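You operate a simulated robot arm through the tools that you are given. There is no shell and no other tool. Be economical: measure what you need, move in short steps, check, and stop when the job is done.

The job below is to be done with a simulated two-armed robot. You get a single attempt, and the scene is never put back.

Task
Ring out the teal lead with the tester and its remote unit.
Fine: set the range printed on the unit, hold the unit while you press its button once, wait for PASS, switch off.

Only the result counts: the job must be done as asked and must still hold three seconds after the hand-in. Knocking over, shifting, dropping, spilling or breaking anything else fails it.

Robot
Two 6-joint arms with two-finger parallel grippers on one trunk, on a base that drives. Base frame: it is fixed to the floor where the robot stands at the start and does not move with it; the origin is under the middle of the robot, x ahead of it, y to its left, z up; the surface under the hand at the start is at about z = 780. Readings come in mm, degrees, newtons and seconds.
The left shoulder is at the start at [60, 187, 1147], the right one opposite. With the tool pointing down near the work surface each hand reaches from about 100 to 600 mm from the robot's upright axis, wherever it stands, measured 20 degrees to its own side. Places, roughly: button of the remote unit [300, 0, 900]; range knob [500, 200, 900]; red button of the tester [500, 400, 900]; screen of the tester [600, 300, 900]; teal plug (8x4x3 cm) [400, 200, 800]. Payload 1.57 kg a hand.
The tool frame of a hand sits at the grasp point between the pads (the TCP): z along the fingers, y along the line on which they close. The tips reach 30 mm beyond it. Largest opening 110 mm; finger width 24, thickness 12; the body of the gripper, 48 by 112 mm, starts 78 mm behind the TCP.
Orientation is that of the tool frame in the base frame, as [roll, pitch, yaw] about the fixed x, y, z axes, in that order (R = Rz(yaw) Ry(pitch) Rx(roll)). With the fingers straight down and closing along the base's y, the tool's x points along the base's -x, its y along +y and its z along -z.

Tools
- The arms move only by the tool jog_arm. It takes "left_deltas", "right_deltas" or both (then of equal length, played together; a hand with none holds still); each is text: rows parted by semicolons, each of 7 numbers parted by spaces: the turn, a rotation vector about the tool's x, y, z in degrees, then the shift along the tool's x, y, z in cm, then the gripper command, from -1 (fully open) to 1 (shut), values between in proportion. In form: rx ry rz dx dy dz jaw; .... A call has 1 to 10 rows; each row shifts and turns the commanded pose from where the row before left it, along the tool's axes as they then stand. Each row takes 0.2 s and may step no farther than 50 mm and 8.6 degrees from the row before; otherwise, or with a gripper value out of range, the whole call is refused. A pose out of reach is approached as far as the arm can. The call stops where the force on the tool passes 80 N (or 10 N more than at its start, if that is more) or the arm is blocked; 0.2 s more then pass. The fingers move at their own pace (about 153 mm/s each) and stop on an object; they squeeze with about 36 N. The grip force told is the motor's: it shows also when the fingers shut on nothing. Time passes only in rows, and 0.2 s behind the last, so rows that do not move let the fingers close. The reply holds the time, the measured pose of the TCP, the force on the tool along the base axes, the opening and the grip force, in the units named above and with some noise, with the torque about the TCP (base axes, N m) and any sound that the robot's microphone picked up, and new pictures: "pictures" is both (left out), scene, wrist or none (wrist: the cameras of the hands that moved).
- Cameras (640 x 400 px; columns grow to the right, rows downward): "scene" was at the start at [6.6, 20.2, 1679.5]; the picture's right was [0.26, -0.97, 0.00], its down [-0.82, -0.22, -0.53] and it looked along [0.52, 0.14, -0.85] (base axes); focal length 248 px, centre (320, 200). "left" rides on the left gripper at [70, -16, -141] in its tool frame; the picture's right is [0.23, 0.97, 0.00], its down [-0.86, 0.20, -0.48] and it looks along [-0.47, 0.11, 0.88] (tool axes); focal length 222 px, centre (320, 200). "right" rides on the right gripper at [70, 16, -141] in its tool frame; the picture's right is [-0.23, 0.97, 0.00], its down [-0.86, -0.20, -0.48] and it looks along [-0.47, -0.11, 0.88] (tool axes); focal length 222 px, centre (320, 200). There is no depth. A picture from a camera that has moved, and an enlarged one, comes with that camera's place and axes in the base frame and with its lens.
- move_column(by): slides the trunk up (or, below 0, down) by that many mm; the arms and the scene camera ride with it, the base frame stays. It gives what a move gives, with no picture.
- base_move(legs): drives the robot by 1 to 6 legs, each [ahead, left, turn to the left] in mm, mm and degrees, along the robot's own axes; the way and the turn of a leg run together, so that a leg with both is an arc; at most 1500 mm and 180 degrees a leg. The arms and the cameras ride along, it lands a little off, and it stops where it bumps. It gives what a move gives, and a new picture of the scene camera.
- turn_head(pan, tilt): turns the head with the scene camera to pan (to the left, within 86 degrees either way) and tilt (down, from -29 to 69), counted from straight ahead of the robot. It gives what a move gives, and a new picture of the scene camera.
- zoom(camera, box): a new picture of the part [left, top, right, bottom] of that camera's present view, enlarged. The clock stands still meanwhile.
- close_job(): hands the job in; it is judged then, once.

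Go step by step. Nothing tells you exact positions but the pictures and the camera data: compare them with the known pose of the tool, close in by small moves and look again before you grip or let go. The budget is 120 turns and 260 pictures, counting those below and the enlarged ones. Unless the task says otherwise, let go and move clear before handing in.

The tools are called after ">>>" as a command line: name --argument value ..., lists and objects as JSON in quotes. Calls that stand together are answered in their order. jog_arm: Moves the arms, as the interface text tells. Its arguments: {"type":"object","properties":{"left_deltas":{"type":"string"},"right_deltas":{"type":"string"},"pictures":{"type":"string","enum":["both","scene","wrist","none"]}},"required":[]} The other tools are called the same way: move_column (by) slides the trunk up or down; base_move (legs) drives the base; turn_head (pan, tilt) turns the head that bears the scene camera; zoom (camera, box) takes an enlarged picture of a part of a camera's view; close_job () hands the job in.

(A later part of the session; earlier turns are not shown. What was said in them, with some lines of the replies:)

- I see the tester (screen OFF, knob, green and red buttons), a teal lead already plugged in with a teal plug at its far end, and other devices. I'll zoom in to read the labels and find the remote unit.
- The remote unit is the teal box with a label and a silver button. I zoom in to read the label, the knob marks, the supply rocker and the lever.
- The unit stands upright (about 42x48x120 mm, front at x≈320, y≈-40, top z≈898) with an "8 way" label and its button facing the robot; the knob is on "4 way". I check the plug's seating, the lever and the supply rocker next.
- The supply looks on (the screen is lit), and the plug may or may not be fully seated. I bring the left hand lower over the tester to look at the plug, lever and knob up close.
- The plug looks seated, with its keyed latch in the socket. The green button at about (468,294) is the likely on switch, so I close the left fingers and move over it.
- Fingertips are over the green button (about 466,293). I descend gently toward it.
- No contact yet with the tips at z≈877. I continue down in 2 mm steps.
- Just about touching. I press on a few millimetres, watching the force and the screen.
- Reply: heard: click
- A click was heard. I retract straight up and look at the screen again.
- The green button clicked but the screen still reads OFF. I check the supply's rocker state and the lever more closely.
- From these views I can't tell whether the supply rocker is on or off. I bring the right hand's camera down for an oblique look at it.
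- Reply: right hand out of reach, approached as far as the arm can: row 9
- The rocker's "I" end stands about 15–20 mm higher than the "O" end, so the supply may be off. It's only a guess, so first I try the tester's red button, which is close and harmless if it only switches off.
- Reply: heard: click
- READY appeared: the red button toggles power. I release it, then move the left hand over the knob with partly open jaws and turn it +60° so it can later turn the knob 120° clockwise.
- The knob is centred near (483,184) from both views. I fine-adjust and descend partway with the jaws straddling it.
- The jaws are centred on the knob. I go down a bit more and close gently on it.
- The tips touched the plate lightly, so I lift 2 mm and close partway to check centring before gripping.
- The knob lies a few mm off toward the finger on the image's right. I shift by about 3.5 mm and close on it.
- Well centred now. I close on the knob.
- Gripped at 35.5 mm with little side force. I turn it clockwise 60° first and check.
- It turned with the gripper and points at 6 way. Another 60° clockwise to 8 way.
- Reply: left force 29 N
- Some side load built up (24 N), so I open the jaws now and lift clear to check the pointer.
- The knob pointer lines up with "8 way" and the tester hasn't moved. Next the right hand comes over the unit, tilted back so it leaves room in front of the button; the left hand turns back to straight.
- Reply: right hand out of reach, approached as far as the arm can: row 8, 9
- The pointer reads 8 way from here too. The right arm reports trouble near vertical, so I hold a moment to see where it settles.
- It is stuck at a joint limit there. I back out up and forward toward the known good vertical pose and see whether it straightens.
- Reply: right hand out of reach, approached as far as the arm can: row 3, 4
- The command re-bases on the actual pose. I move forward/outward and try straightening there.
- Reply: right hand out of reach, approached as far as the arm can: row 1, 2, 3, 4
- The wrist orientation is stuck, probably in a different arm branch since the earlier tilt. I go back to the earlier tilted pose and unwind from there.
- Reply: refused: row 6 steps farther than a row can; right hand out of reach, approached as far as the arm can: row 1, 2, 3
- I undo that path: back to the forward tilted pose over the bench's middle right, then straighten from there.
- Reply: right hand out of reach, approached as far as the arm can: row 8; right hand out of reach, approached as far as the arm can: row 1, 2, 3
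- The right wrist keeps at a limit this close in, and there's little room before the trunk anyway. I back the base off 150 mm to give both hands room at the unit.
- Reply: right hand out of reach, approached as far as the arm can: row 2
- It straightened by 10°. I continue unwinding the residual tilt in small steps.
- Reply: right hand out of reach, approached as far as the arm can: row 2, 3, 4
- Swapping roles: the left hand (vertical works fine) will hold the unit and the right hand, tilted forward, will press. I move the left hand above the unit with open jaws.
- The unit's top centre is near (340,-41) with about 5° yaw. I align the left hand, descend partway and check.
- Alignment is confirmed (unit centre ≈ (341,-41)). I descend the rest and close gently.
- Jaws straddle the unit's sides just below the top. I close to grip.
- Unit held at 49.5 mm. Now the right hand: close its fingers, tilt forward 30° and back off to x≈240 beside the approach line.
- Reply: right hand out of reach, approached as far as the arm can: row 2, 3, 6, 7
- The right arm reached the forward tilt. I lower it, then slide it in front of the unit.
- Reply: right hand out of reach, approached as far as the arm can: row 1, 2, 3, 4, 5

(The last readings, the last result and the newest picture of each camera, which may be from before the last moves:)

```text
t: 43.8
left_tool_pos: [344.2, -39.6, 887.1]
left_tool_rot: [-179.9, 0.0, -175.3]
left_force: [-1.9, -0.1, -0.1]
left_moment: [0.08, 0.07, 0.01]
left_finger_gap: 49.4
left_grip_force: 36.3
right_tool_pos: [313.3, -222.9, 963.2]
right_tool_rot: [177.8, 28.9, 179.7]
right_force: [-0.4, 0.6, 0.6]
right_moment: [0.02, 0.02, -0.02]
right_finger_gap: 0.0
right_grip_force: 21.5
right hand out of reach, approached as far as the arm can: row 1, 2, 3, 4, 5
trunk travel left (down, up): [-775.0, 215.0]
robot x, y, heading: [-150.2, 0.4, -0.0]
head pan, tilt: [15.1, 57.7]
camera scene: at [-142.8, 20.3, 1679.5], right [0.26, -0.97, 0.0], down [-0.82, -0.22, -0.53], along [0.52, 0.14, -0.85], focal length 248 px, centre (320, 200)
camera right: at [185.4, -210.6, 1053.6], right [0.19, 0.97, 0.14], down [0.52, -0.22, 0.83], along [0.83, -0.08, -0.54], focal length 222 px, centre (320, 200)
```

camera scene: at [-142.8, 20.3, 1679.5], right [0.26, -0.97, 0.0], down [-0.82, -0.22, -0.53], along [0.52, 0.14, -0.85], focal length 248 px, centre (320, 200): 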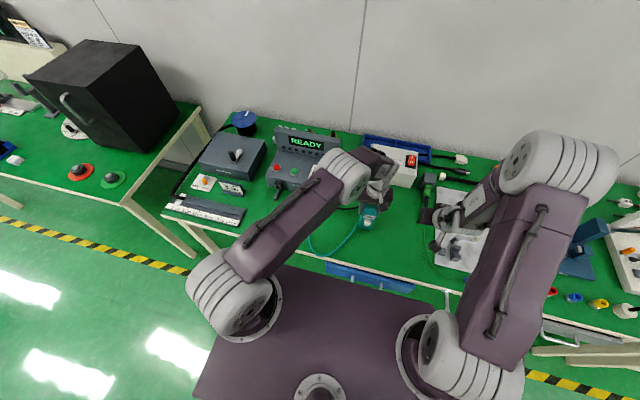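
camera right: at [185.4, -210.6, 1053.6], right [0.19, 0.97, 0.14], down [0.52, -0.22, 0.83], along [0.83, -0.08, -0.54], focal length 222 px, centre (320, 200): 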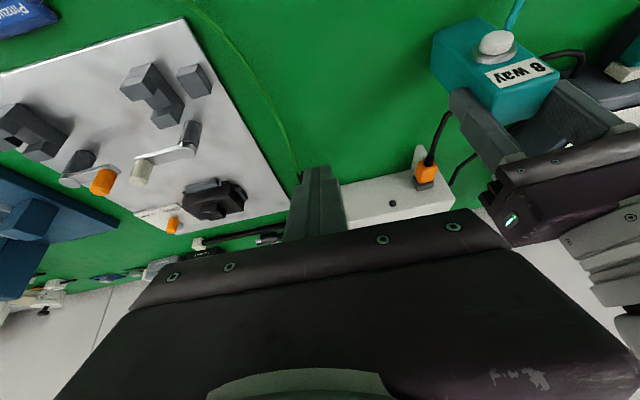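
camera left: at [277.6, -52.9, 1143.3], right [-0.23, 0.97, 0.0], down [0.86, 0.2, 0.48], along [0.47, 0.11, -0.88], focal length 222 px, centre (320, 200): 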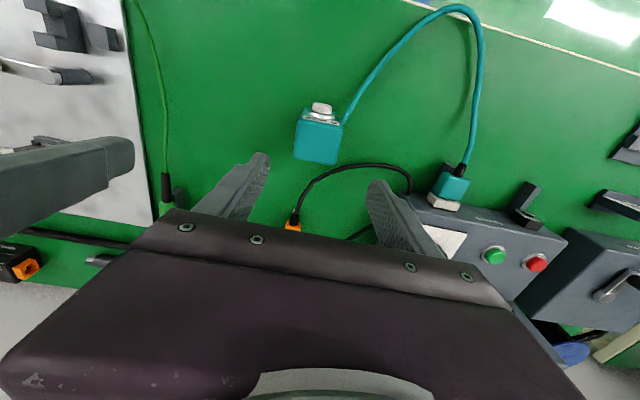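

The right arm is still limited at this tilt. I test whether a flatter hand (fingers more horizontal) can come back closer, since pressing only needs the fingers pointing forward.

>>> jog_arm --right_deltas "0 -7.5 0 0 0 0 1;0 -7.5 0 0 0 0 1;0 -7.5 0 0 0 0 1;0 -7.5 0 0 0 0 1;0 0 0 0 0 -3 1;0 0 0 0 0 -3 1;0 0 0 0 0 0 1" --pictures "scene"

```text
t: 45.4
left_tool_pos: [342.8, -39.7, 888.3]
left_tool_rot: [-179.8, 0.0, -175.1]
left_force: [-0.6, 1.3, 0.6]
left_moment: [0.05, 0.13, -0.02]
left_finger_gap: 49.5
left_grip_force: 36.6
right_tool_pos: [375.5, -231.0, 1080.1]
right_tool_rot: [171.6, 57.6, 173.0]
right_force: [-0.8, 0.0, -0.2]
right_moment: [0.0, 0.03, -0.02]
right_finger_gap: 0.0
right_grip_force: 21.4
right hand out of reach, approached as far as the arm can: row 1, 2, 3, 4, 5, 6
trunk travel left (down, up): [-775.0, 215.0]
robot x, y, heading: [-147.7, 2.3, -0.1]
head pan, tilt: [15.1, 57.7]
camera scene: at [-142.5, 19.9, 1679.5], right [0.26, -0.97, 0.0], down [-0.82, -0.22, -0.53], along [0.52, 0.14, -0.85], focal length 248 px, centre (320, 200)
```

scene: 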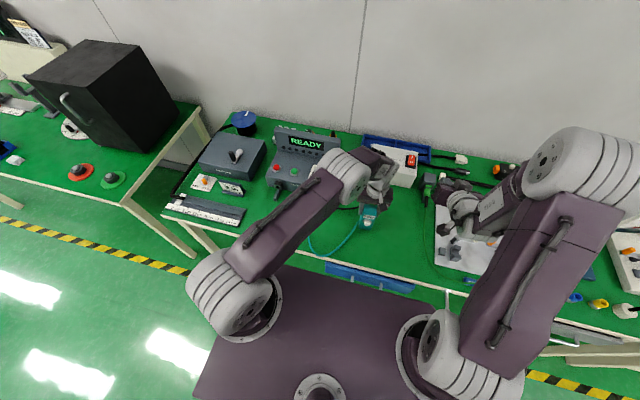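

Still limited; the wrist appears to be in an awkward branch. With the left hand safely holding the unit, I experiment: restore the tilt and see how a yaw of the right tool affects the limit.

>>> jog_arm --right_deltas "0 7.5 0 0 0 -1 1;0 7.5 0 0 0 -1 1;0 7.5 0 0 0 -1 1;0 7.5 0 0 0 0 1;0 7.5 0 0 0 0 1;0 0 0 0 0 0 1" --pictures "none"

>>> jog_arm --right_deltas "0 0 8 0 0 0 1;0 0 8 0 0 0 1;0 0 8 0 0 0 1;0 0 8 0 0 0 1;0 0 8 0 0 0 1;0 0 8 0 0 0 1;0 0 0 0 0 0 1" --pictures "scene"

```text
t: 46.8
left_tool_pos: [343.4, -39.3, 889.1]
left_tool_rot: [179.9, 0.0, -175.2]
left_force: [-0.7, 1.7, -0.1]
left_moment: [0.02, 0.0, 0.02]
left_finger_gap: 49.3
left_grip_force: 36.3
right_tool_pos: [357.2, -214.1, 1097.8]
right_tool_rot: [172.1, 31.5, 178.4]
right_force: [0.5, 0.3, -0.2]
right_moment: [0.02, -0.01, 0.0]
right_finger_gap: 0.3
right_grip_force: 21.5
right hand out of reach, approached as far as the arm can: row 3, 4, 5
trunk travel left (down, up): [-775.0, 215.0]
robot x, y, heading: [-150.1, -1.6, 0.1]
head pan, tilt: [15.1, 57.7]
```

```text
t: 48.4
left_tool_pos: [342.9, -39.5, 887.2]
left_tool_rot: [-180.0, 0.0, -175.2]
left_force: [-0.7, -0.2, -0.2]
left_moment: [-0.03, -0.03, 0.0]
left_finger_gap: 49.5
left_grip_force: 36.1
right_tool_pos: [356.7, -213.8, 1097.3]
right_tool_rot: [151.2, 15.2, 128.5]
right_force: [-0.9, 0.3, 0.5]
right_moment: [0.01, -0.02, 0.0]
right_finger_gap: 0.2
right_grip_force: 21.7
trunk travel left (down, up): [-775.0, 215.0]
robot x, y, heading: [-147.3, -3.4, -0.3]
head pan, tilt: [15.1, 57.7]
camera scene: at [-142.6, 20.1, 1679.5], right [0.26, -0.97, 0.0], down [-0.82, -0.22, -0.53], along [0.52, 0.14, -0.85], focal length 248 px, centre (320, 200)
```

scene: 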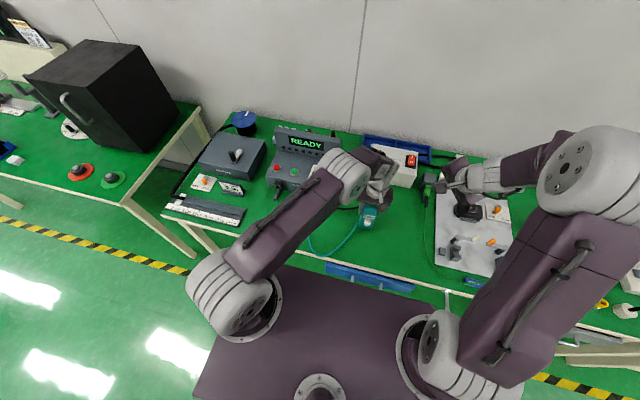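

Yaw turns freely and without a reach warning. From this yaw I try to straighten the tool to vertical.

>>> jog_arm --right_deltas "7 3.9 0 0 0 0 1;7 3.9 0 0 0 0 1;7 3.9 0 0 0 0 1;7 3.9 0 0 0 0 1;0 0 0 0 0 0 1" --pictures "none"

```text
t: 49.6
left_tool_pos: [344.3, -39.1, 887.8]
left_tool_rot: [180.0, 0.0, -175.2]
left_force: [-0.9, 0.0, 0.9]
left_moment: [0.02, 0.04, -0.02]
left_finger_gap: 49.5
left_grip_force: 35.8
right_tool_pos: [358.2, -208.9, 1095.7]
right_tool_rot: [176.0, 1.2, 133.0]
right_force: [0.2, -0.4, -0.7]
right_moment: [-0.01, 0.02, 0.0]
right_finger_gap: 0.0
right_grip_force: 21.4
right hand out of reach, approached as far as the arm can: row 1
trunk travel left (down, up): [-775.0, 215.0]
robot x, y, heading: [-147.2, 1.1, -0.0]
head pan, tilt: [15.1, 57.7]
```

The right tool is vertical now at yaw 133. I turn the yaw back toward 180 while vertical to see if it stays reachable.

>>> jog_arm --right_deltas "4 1 -8 0 0 0 1;0 0 -8 0 0 0 1;0 0 -8 0 0 0 1;0 0 -8 0 0 0 1;0 0 -8 0 0 0 1;0 0 -7 0 0 0 1;0 0 0 0 0 0 1" --pictures "none"

```text
refused: row 1 steps farther than a row can; nothing moved
```

>>> jog_arm --right_deltas "0 0 -8 0 0 0 1;0 0 -8 0 0 0 1;0 0 -8 0 0 0 1;0 0 -8 0 0 0 1;0 0 -8 0 0 0 1;0 0 -7 0 0 0 1;0 0 0 0 0 0 1" --pictures "none"

```text
t: 51.2
left_tool_pos: [343.5, -40.5, 888.4]
left_tool_rot: [180.0, 0.1, -175.2]
left_force: [-0.4, -0.9, -0.3]
left_moment: [-0.02, 0.0, -0.02]
left_finger_gap: 49.5
left_grip_force: 36.2
right_tool_pos: [357.9, -209.4, 1097.7]
right_tool_rot: [178.2, 3.6, -179.8]
right_force: [-1.1, 0.2, 0.2]
right_moment: [-0.03, 0.01, 0.02]
right_finger_gap: 0.1
right_grip_force: 21.3
trunk travel left (down, up): [-775.0, 215.0]
robot x, y, heading: [-149.3, -1.0, -0.0]
head pan, tilt: [15.1, 57.7]
```

The right hand is vertical at yaw 180 again. Pressing with the hand leaning sideways (wrist out to the right, fingers pointing inward) keeps clear of the left hand's camera, so I back off to x≈265 and lean it 60°.

>>> jog_arm --right_deltas "0 -3.5 0 4.6 0 0 1;0 0 0 4.6 0 0 1;-7.5 0 0 0 0 0 1;-7.5 0 0 0 0 0 1;-7.5 0 0 0 0 0 1;-7.5 0 0 0 0 0 1;-7.5 0 0 0 0 0 1;-7.5 0 0 0 0 0 1;-7.5 0 0 0 0 0 1;-7.5 0 0 0 0 0 1" --pictures "scene"

```text
t: 53.4
left_tool_pos: [343.0, -39.5, 887.4]
left_tool_rot: [180.0, -0.1, -175.2]
left_force: [0.0, 0.9, 0.2]
left_moment: [0.06, 0.04, 0.01]
left_finger_gap: 49.4
left_grip_force: 35.6
right_tool_pos: [266.7, -208.1, 1089.3]
right_tool_rot: [118.2, 7.3, -179.9]
right_force: [-0.6, -0.7, 0.0]
right_moment: [0.01, 0.0, 0.01]
right_finger_gap: 0.1
right_grip_force: 21.7
trunk travel left (down, up): [-775.0, 215.0]
robot x, y, heading: [-147.0, -0.2, -0.1]
head pan, tilt: [15.1, 57.7]
camera scene: at [-142.5, 19.4, 1679.6], right [0.26, -0.97, 0.0], down [-0.82, -0.22, -0.53], along [0.52, 0.14, -0.85], focal length 248 px, centre (320, 200)
```

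scene: 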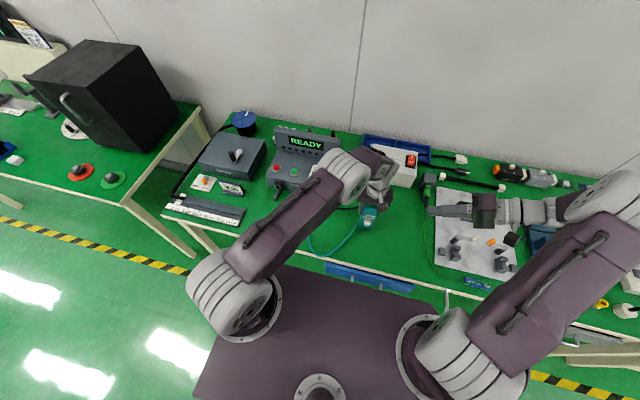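

That lean is comfortably reachable. Now I lower the right hand beside the unit (y≈-160), still clear of the left hand.

>>> jog_arm --right_deltas "0 0 0 0 2.13 3.96 1;0 0 0 0.56 -3.85 2.06 1;0 0 0 0.56 -3.85 2.06 1;0 0 0 0.56 -3.85 2.06 1;0 0 0 0.56 -3.85 2.06 1;0 0 0 0.5 -3.5 1.9 1;0 0 0 0 0 0 1" --pictures "both"

>>> zoom --camera "scene" --box '[340, 160, 460, 260]'

```text
t: 55.0
left_tool_pos: [342.0, -38.6, 888.2]
left_tool_rot: [-180.0, 0.1, -175.2]
left_force: [-0.5, 0.0, 0.4]
left_moment: [0.03, -0.12, -0.01]
left_finger_gap: 49.4
left_grip_force: 36.6
right_tool_pos: [267.4, -162.0, 873.1]
right_tool_rot: [118.2, 7.2, 180.0]
right_force: [0.8, 0.6, 0.5]
right_moment: [0.0, -0.02, 0.02]
right_finger_gap: 0.0
right_grip_force: 21.3
trunk travel left (down, up): [-775.0, 215.0]
robot x, y, heading: [-152.2, 2.5, -0.0]
head pan, tilt: [15.1, 57.7]
camera scene: at [-142.6, 20.3, 1679.5], right [0.26, -0.97, 0.0], down [-0.82, -0.22, -0.53], along [0.52, 0.14, -0.85], focal length 248 px, centre (320, 200)
camera right: at [189.2, -278.9, 944.5], right [0.12, 0.46, 0.88], down [0.84, -0.52, 0.16], along [0.53, 0.72, -0.45], focal length 222 px, centre (320, 200)
```

scene: 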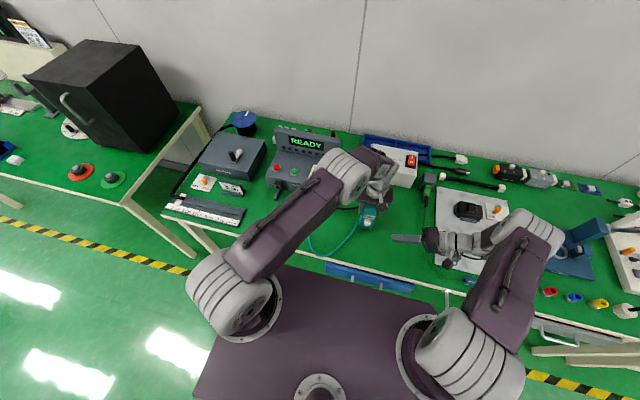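
right: 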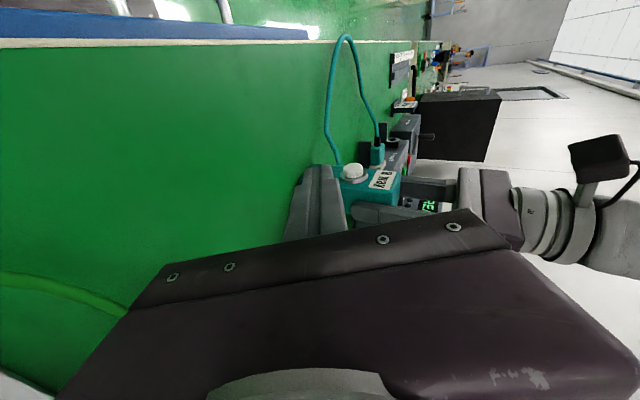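

```text
4.00 times, centred on (400, 210) of scene
camera zoom: at [-142.6, 20.3, 1679.5], right [0.26, -0.97, 0.0], down [-0.82, -0.22, -0.53], along [0.52, 0.14, -0.85], focal length 992 px, centre (0, 160)
```

zoom: 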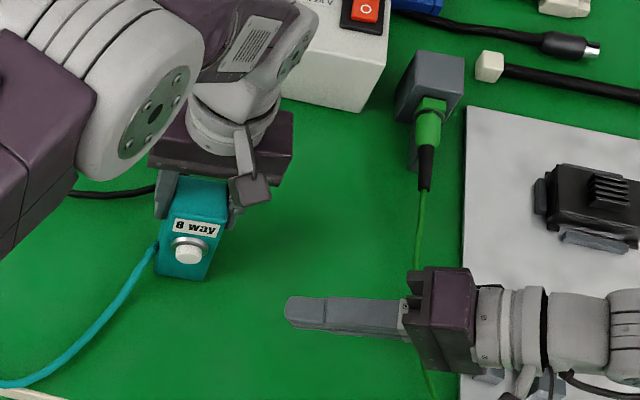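

Good: the right fingers point at the space in front of the button. I zoom with the right camera to fix the button's position and height.

>>> zoom --camera "right" --box '[280, 130, 440, 230]'

>>> zoom --camera "scene" --box '[345, 195, 415, 245]'

```text
4.00 times, centred on (360, 180) of right
camera zoom: at [189.2, -278.9, 944.5], right [0.12, 0.46, 0.88], down [0.84, -0.52, 0.16], along [0.53, 0.72, -0.45], focal length 888 px, centre (160, 280)
```

zoom: 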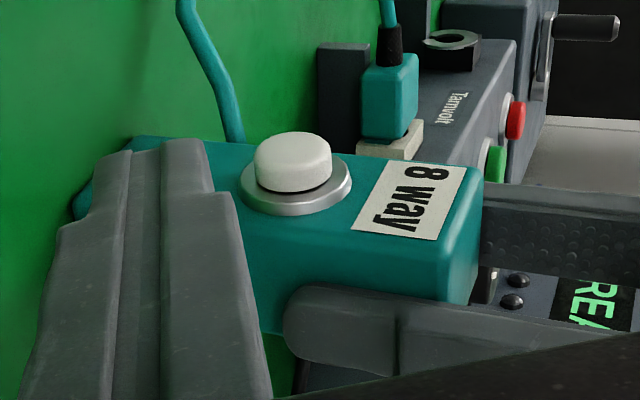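

```text
8.00 times, centred on (380, 220) of scene
camera zoom: at [-142.6, 20.3, 1679.5], right [0.26, -0.97, 0.0], down [-0.82, -0.22, -0.53], along [0.52, 0.14, -0.85], focal length 1985 px, centre (-160, 40)
```

zoom: 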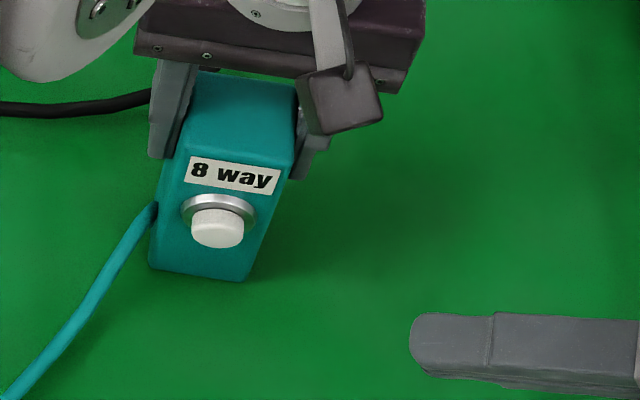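

The button face is at about (305.5,-40.5,850). I slide the closed right fingers in front of it, about 20 mm short of contact.

>>> jog_arm --right_deltas "0 0 0 -0.09 1.18 3.3 1;0 0 0 -0.09 1.18 3.3 1;0 0 0 -0.09 1.18 3.3 1;0 0 0 0 0 0 1" --pictures "none"

>>> zoom --camera "right" --box '[260, 120, 460, 240]'

>>> zoom --camera "scene" --box '[345, 195, 415, 245]'

```text
t: 56.0
left_tool_pos: [343.7, -39.4, 887.7]
left_tool_rot: [-179.9, -0.1, -175.3]
left_force: [0.7, 1.4, -0.8]
left_moment: [0.12, -0.08, 0.05]
left_finger_gap: 49.4
left_grip_force: 36.0
right_tool_pos: [267.8, -61.0, 854.7]
right_tool_rot: [118.2, 7.3, -179.9]
right_force: [-0.4, -0.3, 0.3]
right_moment: [0.0, 0.02, -0.03]
right_finger_gap: 0.0
right_grip_force: 21.4
trunk travel left (down, up): [-775.0, 215.0]
robot x, y, heading: [-141.7, -0.0, -0.1]
head pan, tilt: [15.1, 57.7]
```

```text
3.20 times, centred on (360, 180) of right
camera zoom: at [190.3, -177.1, 926.6], right [0.12, 0.46, 0.88], down [0.84, -0.52, 0.16], along [0.53, 0.72, -0.45], focal length 711 px, centre (192, 264)
```

zoom: 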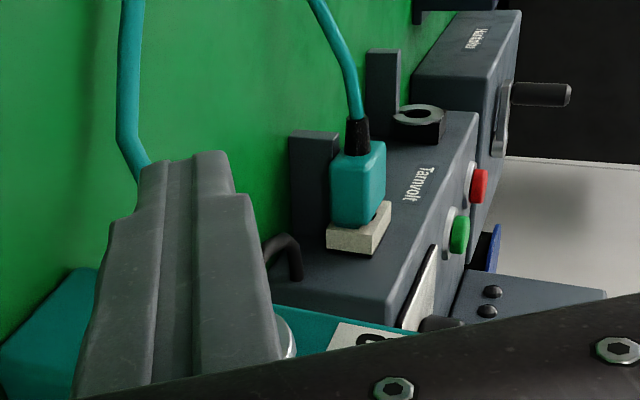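

```text
8.00 times, centred on (380, 220) of scene
camera zoom: at [-142.7, 19.7, 1679.5], right [0.26, -0.97, 0.0], down [-0.82, -0.22, -0.53], along [0.52, 0.14, -0.85], focal length 1985 px, centre (-160, 40)
```

zoom: 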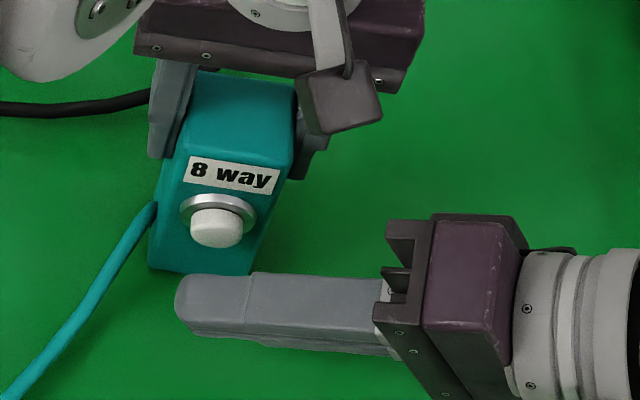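

The fingers lie across the button's line, roughly at its height. I approach in +x, then with 2 mm steps to feel contact.

>>> jog_arm --right_deltas "0 0 0 -1.0 0.2 -0.1 1;0 0 0 -0.8 -0.05 0.05 1;0 0 0 -0.2 -0.02 0.01 1;0 0 0 -0.2 -0.02 0.01 1;0 0 0 0 0 0 1" --pictures "none"

>>> zoom --camera "scene" --box '[345, 195, 415, 245]'

```text
t: 57.2
left_tool_pos: [344.2, -38.6, 888.7]
left_tool_rot: [-179.9, 0.0, -175.1]
left_force: [2.5, 0.8, -0.5]
left_moment: [-0.03, -0.12, -0.06]
left_finger_gap: 49.5
left_grip_force: 36.1
right_tool_pos: [291.7, -59.1, 859.7]
right_tool_rot: [118.2, 7.3, -179.9]
right_force: [-2.8, 0.7, 0.2]
right_moment: [-0.01, -0.02, 0.04]
right_finger_gap: 0.1
right_grip_force: 21.1
trunk travel left (down, up): [-775.0, 215.0]
robot x, y, heading: [-149.2, -0.5, -0.0]
head pan, tilt: [15.1, 57.7]
heard: click
```

```text
8.00 times, centred on (380, 220) of scene
camera zoom: at [-142.4, 20.1, 1679.5], right [0.26, -0.97, 0.0], down [-0.82, -0.22, -0.53], along [0.52, 0.14, -0.85], focal length 1985 px, centre (-160, 40)
```

zoom: 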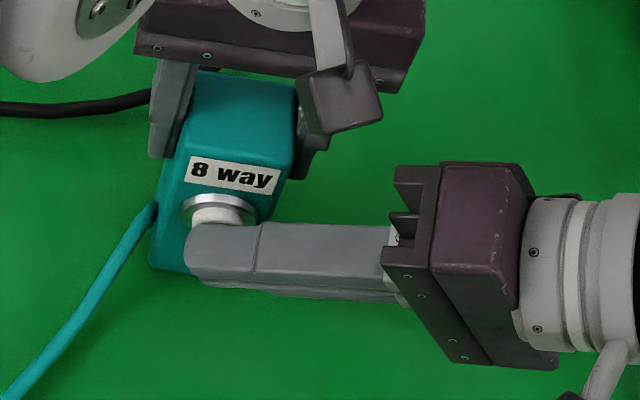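

Click heard: the button was pressed once. I back straight off and check the screen.

>>> jog_arm --right_deltas "0 0 0 2 0.2 -0.1 1;0 0 0 2 0.2 -0.1 1;0 0 0 0 0 0 1" --pictures "none"

>>> zoom --camera "scene" --box '[250, 120, 400, 240]'

```text
t: 58.0
left_tool_pos: [342.2, -39.8, 888.7]
left_tool_rot: [179.9, 0.0, -175.2]
left_force: [-0.3, -0.2, 0.3]
left_moment: [-0.06, -0.03, -0.01]
left_finger_gap: 49.8
left_grip_force: 35.5
right_tool_pos: [254.1, -59.9, 857.7]
right_tool_rot: [118.1, 7.2, -180.0]
right_force: [0.8, 0.2, -1.1]
right_moment: [-0.01, -0.01, 0.0]
right_finger_gap: 0.0
right_grip_force: 21.2
trunk travel left (down, up): [-775.0, 215.0]
robot x, y, heading: [-150.0, -0.7, -0.0]
head pan, tilt: [15.1, 57.7]
```

```text
3.33 times, centred on (325, 180) of scene
camera zoom: at [-142.7, 20.1, 1679.5], right [0.26, -0.97, 0.0], down [-0.82, -0.22, -0.53], along [0.52, 0.14, -0.85], focal length 827 px, centre (303, 267)
```

zoom: 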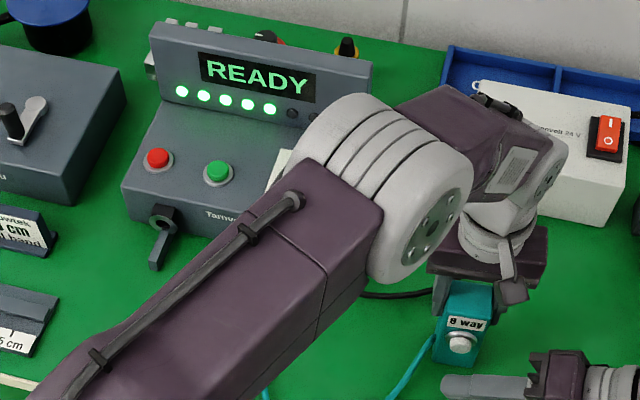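

The LEDs are stepping through the wires. I keep holding the unit, withdraw the right hand sideways and wait.

>>> jog_arm --right_deltas "0 0 0 0 -1.9 -3.5 1;0 0 0 0 -1.9 -3.5 1;0 0 0 0 -1.9 -3.5 1;0 0 0 0 0 0 1;0 0 0 0 0 0 1;0 0 0 0 0 0 1;0 0 0 0 0 0 1;0 0 0 0 0 0 1" --pictures "none"

>>> zoom --camera "scene" --box '[250, 120, 400, 240]'

```text
t: 59.8
left_tool_pos: [344.0, -38.6, 889.2]
left_tool_rot: [-179.9, -0.1, -175.2]
left_force: [-1.0, 0.4, 0.1]
left_moment: [-0.01, 0.01, -0.02]
left_finger_gap: 49.6
left_grip_force: 36.4
right_tool_pos: [252.2, -178.8, 856.8]
right_tool_rot: [118.0, 7.1, -179.9]
right_force: [-0.1, -0.2, -0.6]
right_moment: [0.0, -0.01, 0.0]
right_finger_gap: 0.1
right_grip_force: 21.0
trunk travel left (down, up): [-775.0, 215.0]
robot x, y, heading: [-147.5, 2.3, 0.0]
head pan, tilt: [15.1, 57.7]
```

```text
3.33 times, centred on (325, 180) of scene
camera zoom: at [-142.7, 20.0, 1679.5], right [0.26, -0.97, 0.0], down [-0.82, -0.22, -0.53], along [0.52, 0.14, -0.85], focal length 827 px, centre (303, 267)
```

zoom: 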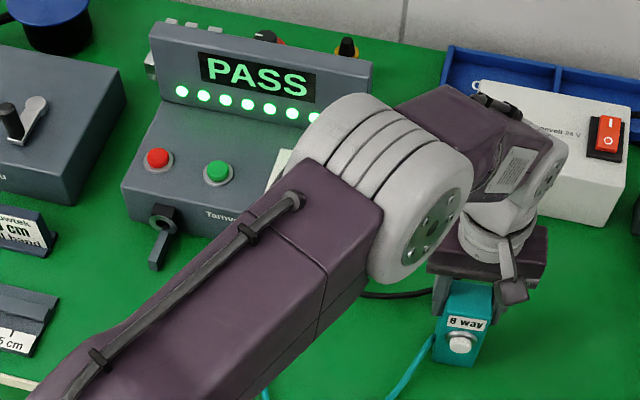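

PASS. I release the unit gently and lift the left hand straight up, and raise the right hand too.

>>> jog_arm --left_deltas "0 0 0 0 0 0 -0.05;0 0 0 0 0 0 -0.4;0 0 0 0 0 -2 -0.4;0 0 0 0 0 -4.5 -0.4;0 0 0 0 0 -4.5 -0.4;0 0 0 0 0 -1 -0.4" --right_deltas "0 0 0 0 0 0 1;0 0 0 -0.56 3.85 -2.06 1;0 0 0 -0.56 3.85 -2.06 1;0 0 0 -0.56 3.85 -2.06 1;0 0 0 -0.56 3.85 -2.06 1;0 0 0 0 0 0 1" --pictures "scene"

>>> zoom --camera "scene" --box '[250, 120, 400, 240]'

```text
t: 61.2
left_tool_pos: [342.3, -39.3, 1006.4]
left_tool_rot: [-180.0, 0.0, -175.1]
left_force: [0.4, -0.1, 0.0]
left_moment: [0.0, 0.0, 0.0]
left_finger_gap: 76.8
left_grip_force: 0.1
right_tool_pos: [253.8, -178.8, 1035.5]
right_tool_rot: [118.2, 7.2, -180.0]
right_force: [0.2, -0.5, 0.1]
right_moment: [-0.01, 0.0, -0.01]
right_finger_gap: 0.0
right_grip_force: 21.3
trunk travel left (down, up): [-775.0, 215.0]
robot x, y, heading: [-148.3, -1.9, 0.1]
head pan, tilt: [15.1, 57.7]
camera scene: at [-141.7, 19.5, 1679.5], right [0.26, -0.97, 0.0], down [-0.82, -0.22, -0.53], along [0.52, 0.14, -0.85], focal length 248 px, centre (320, 200)
```

scene: 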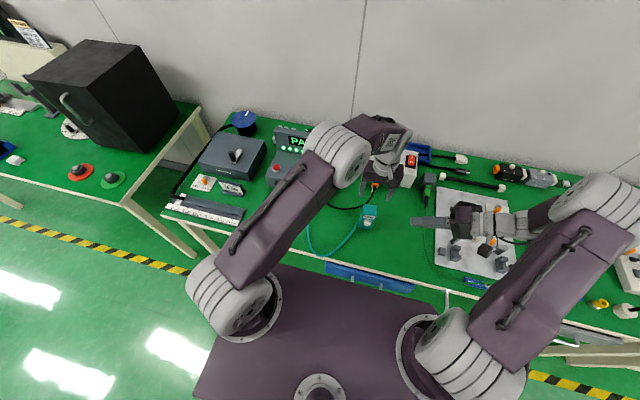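

```text
3.33 times, centred on (325, 180) of scene
camera zoom: at [-141.7, 19.5, 1679.5], right [0.26, -0.97, 0.0], down [-0.82, -0.22, -0.53], along [0.52, 0.14, -0.85], focal length 827 px, centre (303, 267)
```

zoom: 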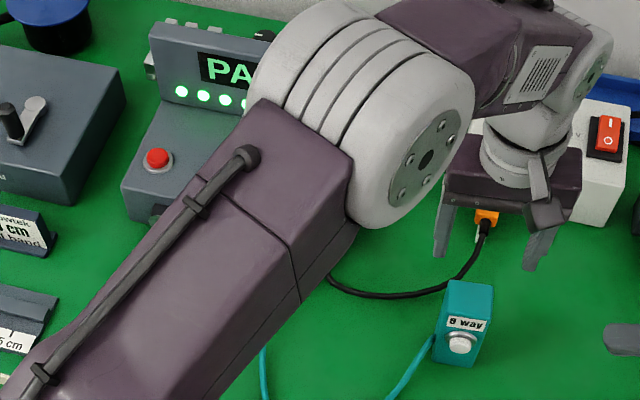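

The unit stands undisturbed. I bring the left hand back over to its own side with closed fingers, then drive forward 150 mm to reach the red button.

>>> jog_arm --left_deltas "0 0 4.8 0 0 -2.5 1;0 0 0 0 4.2 0 1;0 0 0 0 4.2 0 1;0 0 0 0 4.2 0 1;0 0 0 0 4.2 0 1;0 0 0 0 4.2 0 1;0 0 0 0 4.2 0 1;0 0 0 0 4.2 0 1;0 0 0 0 4.2 0 1;0 0 0 0 0 0 1" --pictures "none"

>>> base_move --legs '[[150, 0, 0]]'

```text
t: 63.4
left_tool_pos: [340.1, 297.5, 1035.7]
left_tool_rot: [-179.9, -0.1, -180.0]
left_force: [0.8, 0.0, -0.2]
left_moment: [0.0, 0.02, 0.01]
left_finger_gap: 0.0
left_grip_force: 21.1
right_tool_pos: [251.9, -179.9, 1034.5]
right_tool_rot: [118.2, 7.1, -180.0]
right_force: [0.3, 0.1, -0.7]
right_moment: [0.01, -0.03, 0.02]
right_finger_gap: 0.0
right_grip_force: 21.2
trunk travel left (down, up): [-775.0, 215.0]
robot x, y, heading: [-146.4, 1.7, 0.2]
head pan, tilt: [15.1, 57.7]
```

```text
t: 64.7
left_tool_pos: [485.4, 297.3, 1037.2]
left_tool_rot: [-180.0, 0.0, 179.9]
left_force: [-0.1, -0.6, 0.1]
left_moment: [0.01, 0.02, -0.05]
left_finger_gap: 0.0
left_grip_force: 21.3
right_tool_pos: [400.0, -179.4, 1036.1]
right_tool_rot: [118.2, 7.3, 180.0]
right_force: [0.1, 0.6, -0.5]
right_moment: [0.01, -0.03, -0.01]
right_finger_gap: 0.0
right_grip_force: 21.6
trunk travel left (down, up): [-775.0, 215.0]
robot x, y, heading: [-2.3, 3.3, 0.2]
head pan, tilt: [15.1, 57.7]
camera scene: at [2.5, 20.2, 1679.5], right [0.26, -0.97, 0.0], down [-0.82, -0.22, -0.54], along [0.52, 0.14, -0.84], focal length 248 px, centre (320, 200)
```

scene: 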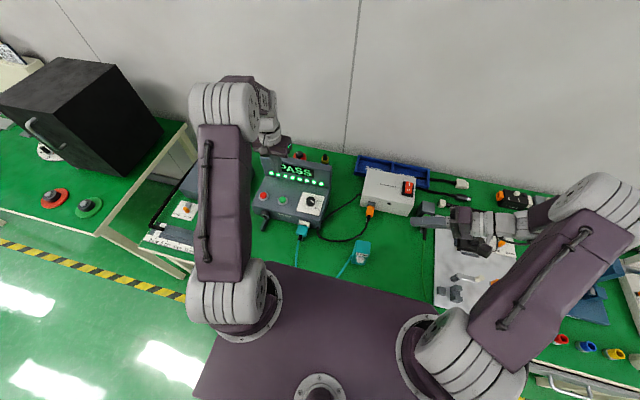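

PASS still shows with all LEDs lit. I move over the red button and check alignment.

>>> jog_arm --left_deltas "0 0 0 0.73 2.6 3.2 1;0 0 0 0.73 2.6 3.2 1;0 0 0 0.73 2.6 3.2 1;0 0 0 0 0 0 1" --pictures "none"

>>> zoom --camera "left" --box '[240, 80, 400, 180]'

>>> zoom --camera "scene" --box '[240, 140, 340, 240]'

```text
t: 65.7
left_tool_pos: [467.2, 373.9, 936.5]
left_tool_rot: [180.0, -0.1, 180.0]
left_force: [-0.9, -0.2, 0.5]
left_moment: [0.0, 0.01, 0.02]
left_finger_gap: 0.0
left_grip_force: 21.5
right_tool_pos: [399.7, -180.3, 1035.8]
right_tool_rot: [118.3, 7.3, 179.9]
right_force: [0.1, -0.2, -0.2]
right_moment: [0.02, 0.0, -0.05]
right_finger_gap: 0.1
right_grip_force: 21.4
trunk travel left (down, up): [-775.0, 215.0]
robot x, y, heading: [-0.5, 0.1, 0.4]
head pan, tilt: [15.1, 57.7]
```

```text
4.00 times, centred on (320, 130) of left
camera zoom: at [399.3, 357.8, 1075.6], right [-0.23, 0.97, 0.0], down [0.86, 0.2, 0.48], along [0.47, 0.11, -0.88], focal length 888 px, centre (320, 480)
```

zoom: 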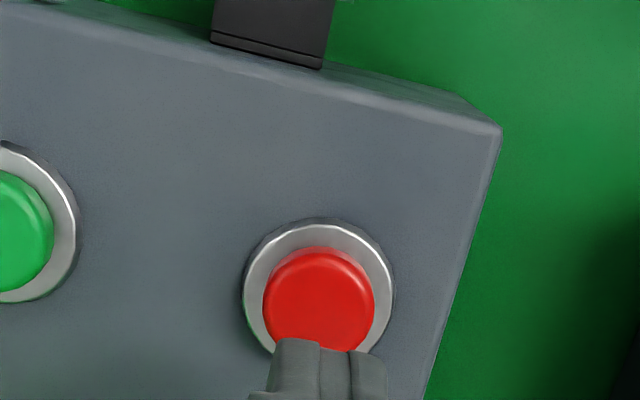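

```text
4.00 times, centred on (290, 190) of scene
camera zoom: at [4.6, 19.6, 1679.5], right [0.26, -0.97, 0.0], down [-0.82, -0.22, -0.53], along [0.52, 0.14, -0.85], focal length 992 px, centre (440, 240)
```

zoom: 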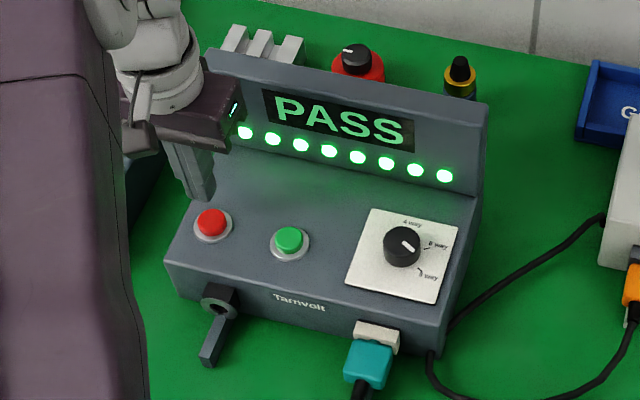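

PASS with 8 LEDs. Aligned; I press the red button once to switch off, stopping at the height that clicked before.

>>> jog_arm --left_deltas "0 0 0 0.35 0 2.9 1;0 0 0 0 0 0.5 1;0 0 0 0 0 0.3 1;0 0 0 0 0 0.2 1;0 0 0 0 0 0.2 1;0 0 0 0 0 0.15 1;0 0 0 0 0 0 1" --pictures "none"

>>> zoom --camera "scene" --box '[240, 140, 340, 240]'

```text
t: 67.3
left_tool_pos: [464.0, 374.7, 897.8]
left_tool_rot: [180.0, 0.1, 179.9]
left_force: [0.2, 0.5, 0.3]
left_moment: [-0.01, 0.01, -0.04]
left_finger_gap: 0.1
left_grip_force: 21.8
right_tool_pos: [400.9, -180.2, 1034.5]
right_tool_rot: [118.2, 7.2, 179.9]
right_force: [-0.5, -0.2, -0.8]
right_moment: [-0.01, -0.04, 0.0]
right_finger_gap: 0.0
right_grip_force: 21.4
trunk travel left (down, up): [-775.0, 215.0]
robot x, y, heading: [-0.1, -0.0, -0.0]
head pan, tilt: [15.1, 57.7]
```

```text
4.00 times, centred on (290, 190) of scene
camera zoom: at [5.4, 20.2, 1679.5], right [0.26, -0.97, 0.0], down [-0.82, -0.22, -0.53], along [0.52, 0.14, -0.85], focal length 992 px, centre (440, 240)
```

zoom: 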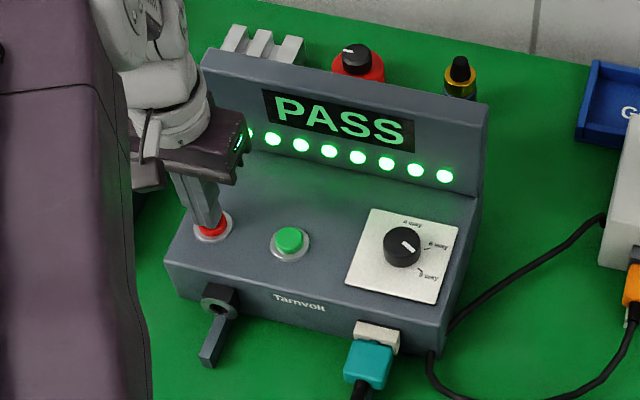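

Not pressed yet (z≈898). A few more millimetres.

>>> jog_arm --left_deltas "0 0 0 0 0 0.15 1;0 0 0 0 0 0.15 1;0 0 0 0 0 0.1 1;0 0 0 0 0 0 1" --pictures "none"

>>> zoom --camera "scene" --box '[240, 140, 340, 240]'

```text
t: 68.3
left_tool_pos: [464.9, 374.6, 894.2]
left_tool_rot: [-179.9, 0.1, -180.0]
left_force: [-0.5, 0.6, 3.0]
left_moment: [-0.03, 0.01, -0.01]
left_finger_gap: 0.1
left_grip_force: 21.8
right_tool_pos: [399.9, -179.6, 1034.7]
right_tool_rot: [118.3, 7.2, 179.9]
right_force: [-0.8, -1.1, 0.3]
right_moment: [0.04, -0.02, 0.03]
right_finger_gap: 0.0
right_grip_force: 21.4
trunk travel left (down, up): [-775.0, 215.0]
robot x, y, heading: [0.0, 2.2, -0.4]
head pan, tilt: [15.1, 57.7]
heard: click
```

```text
4.00 times, centred on (290, 190) of scene
camera zoom: at [5.0, 19.9, 1679.5], right [0.26, -0.97, 0.0], down [-0.82, -0.22, -0.53], along [0.52, 0.14, -0.85], focal length 992 px, centre (440, 240)
```

zoom: 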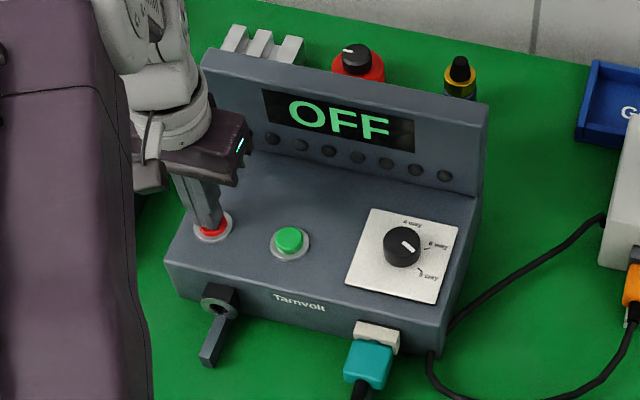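

The tester clicked and now reads OFF. I lift clear and check everything a last time.

>>> jog_arm --left_deltas "0 0 0 0 0 -1 1;0 0 0 0 0 -4.5 1;0 0 0 0 0 -4.5 1;0 0 0 0 0 -4 1;0 0 0 0 0 0 1" --pictures "scene"

>>> zoom --camera "scene" --box '[240, 140, 400, 280]'

```text
t: 69.5
left_tool_pos: [461.9, 375.9, 1034.4]
left_tool_rot: [179.9, -0.2, -179.9]
left_force: [0.2, 0.0, -0.1]
left_moment: [-0.05, 0.0, -0.01]
left_finger_gap: 0.1
left_grip_force: 21.2
right_tool_pos: [401.5, -180.3, 1034.7]
right_tool_rot: [118.2, 7.2, 179.9]
right_force: [0.4, 0.1, 0.7]
right_moment: [0.02, -0.02, 0.0]
right_finger_gap: 0.3
right_grip_force: 21.8
trunk travel left (down, up): [-775.0, 215.0]
robot x, y, heading: [1.4, 0.3, -0.1]
head pan, tilt: [15.1, 57.7]
camera scene: at [5.7, 20.5, 1679.5], right [0.26, -0.97, 0.0], down [-0.82, -0.22, -0.53], along [0.52, 0.14, -0.85], focal length 248 px, centre (320, 200)
```

scene: 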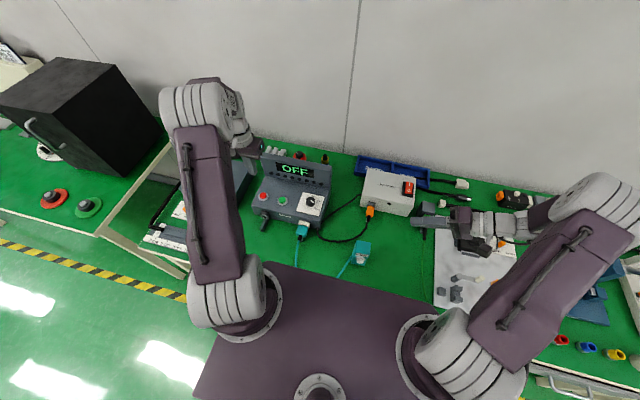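

```text
2.86 times, centred on (320, 210) of scene
camera zoom: at [5.7, 20.5, 1679.5], right [0.26, -0.97, 0.0], down [-0.82, -0.22, -0.53], along [0.52, 0.14, -0.85], focal length 709 px, centre (320, 171)
```

zoom: 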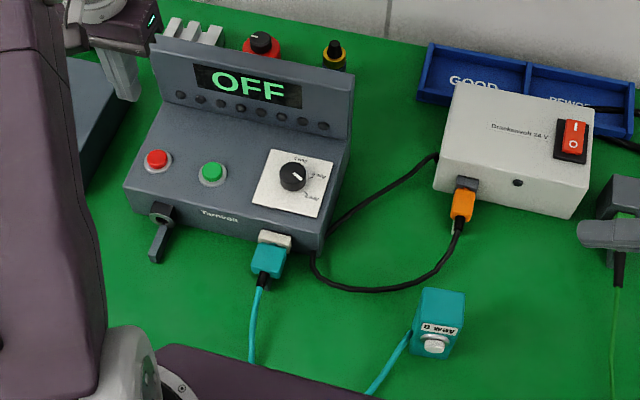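

The tester reads OFF, the knob is at 8 way, the unit still stands in its place and both hands are clear, so I hand in.

>>> close_job

```text
The job is handed in.
```

The teal lead passed: with the range set to 8 way and the remote unit held, one press of its button brought up PASS with all eight LEDs lit. I then switched the tester off, and it read OFF at hand-in.

While looking for the power switch I first pressed the green button once. It clicked but did nothing; the red button turned out to switch the tester both on and off.
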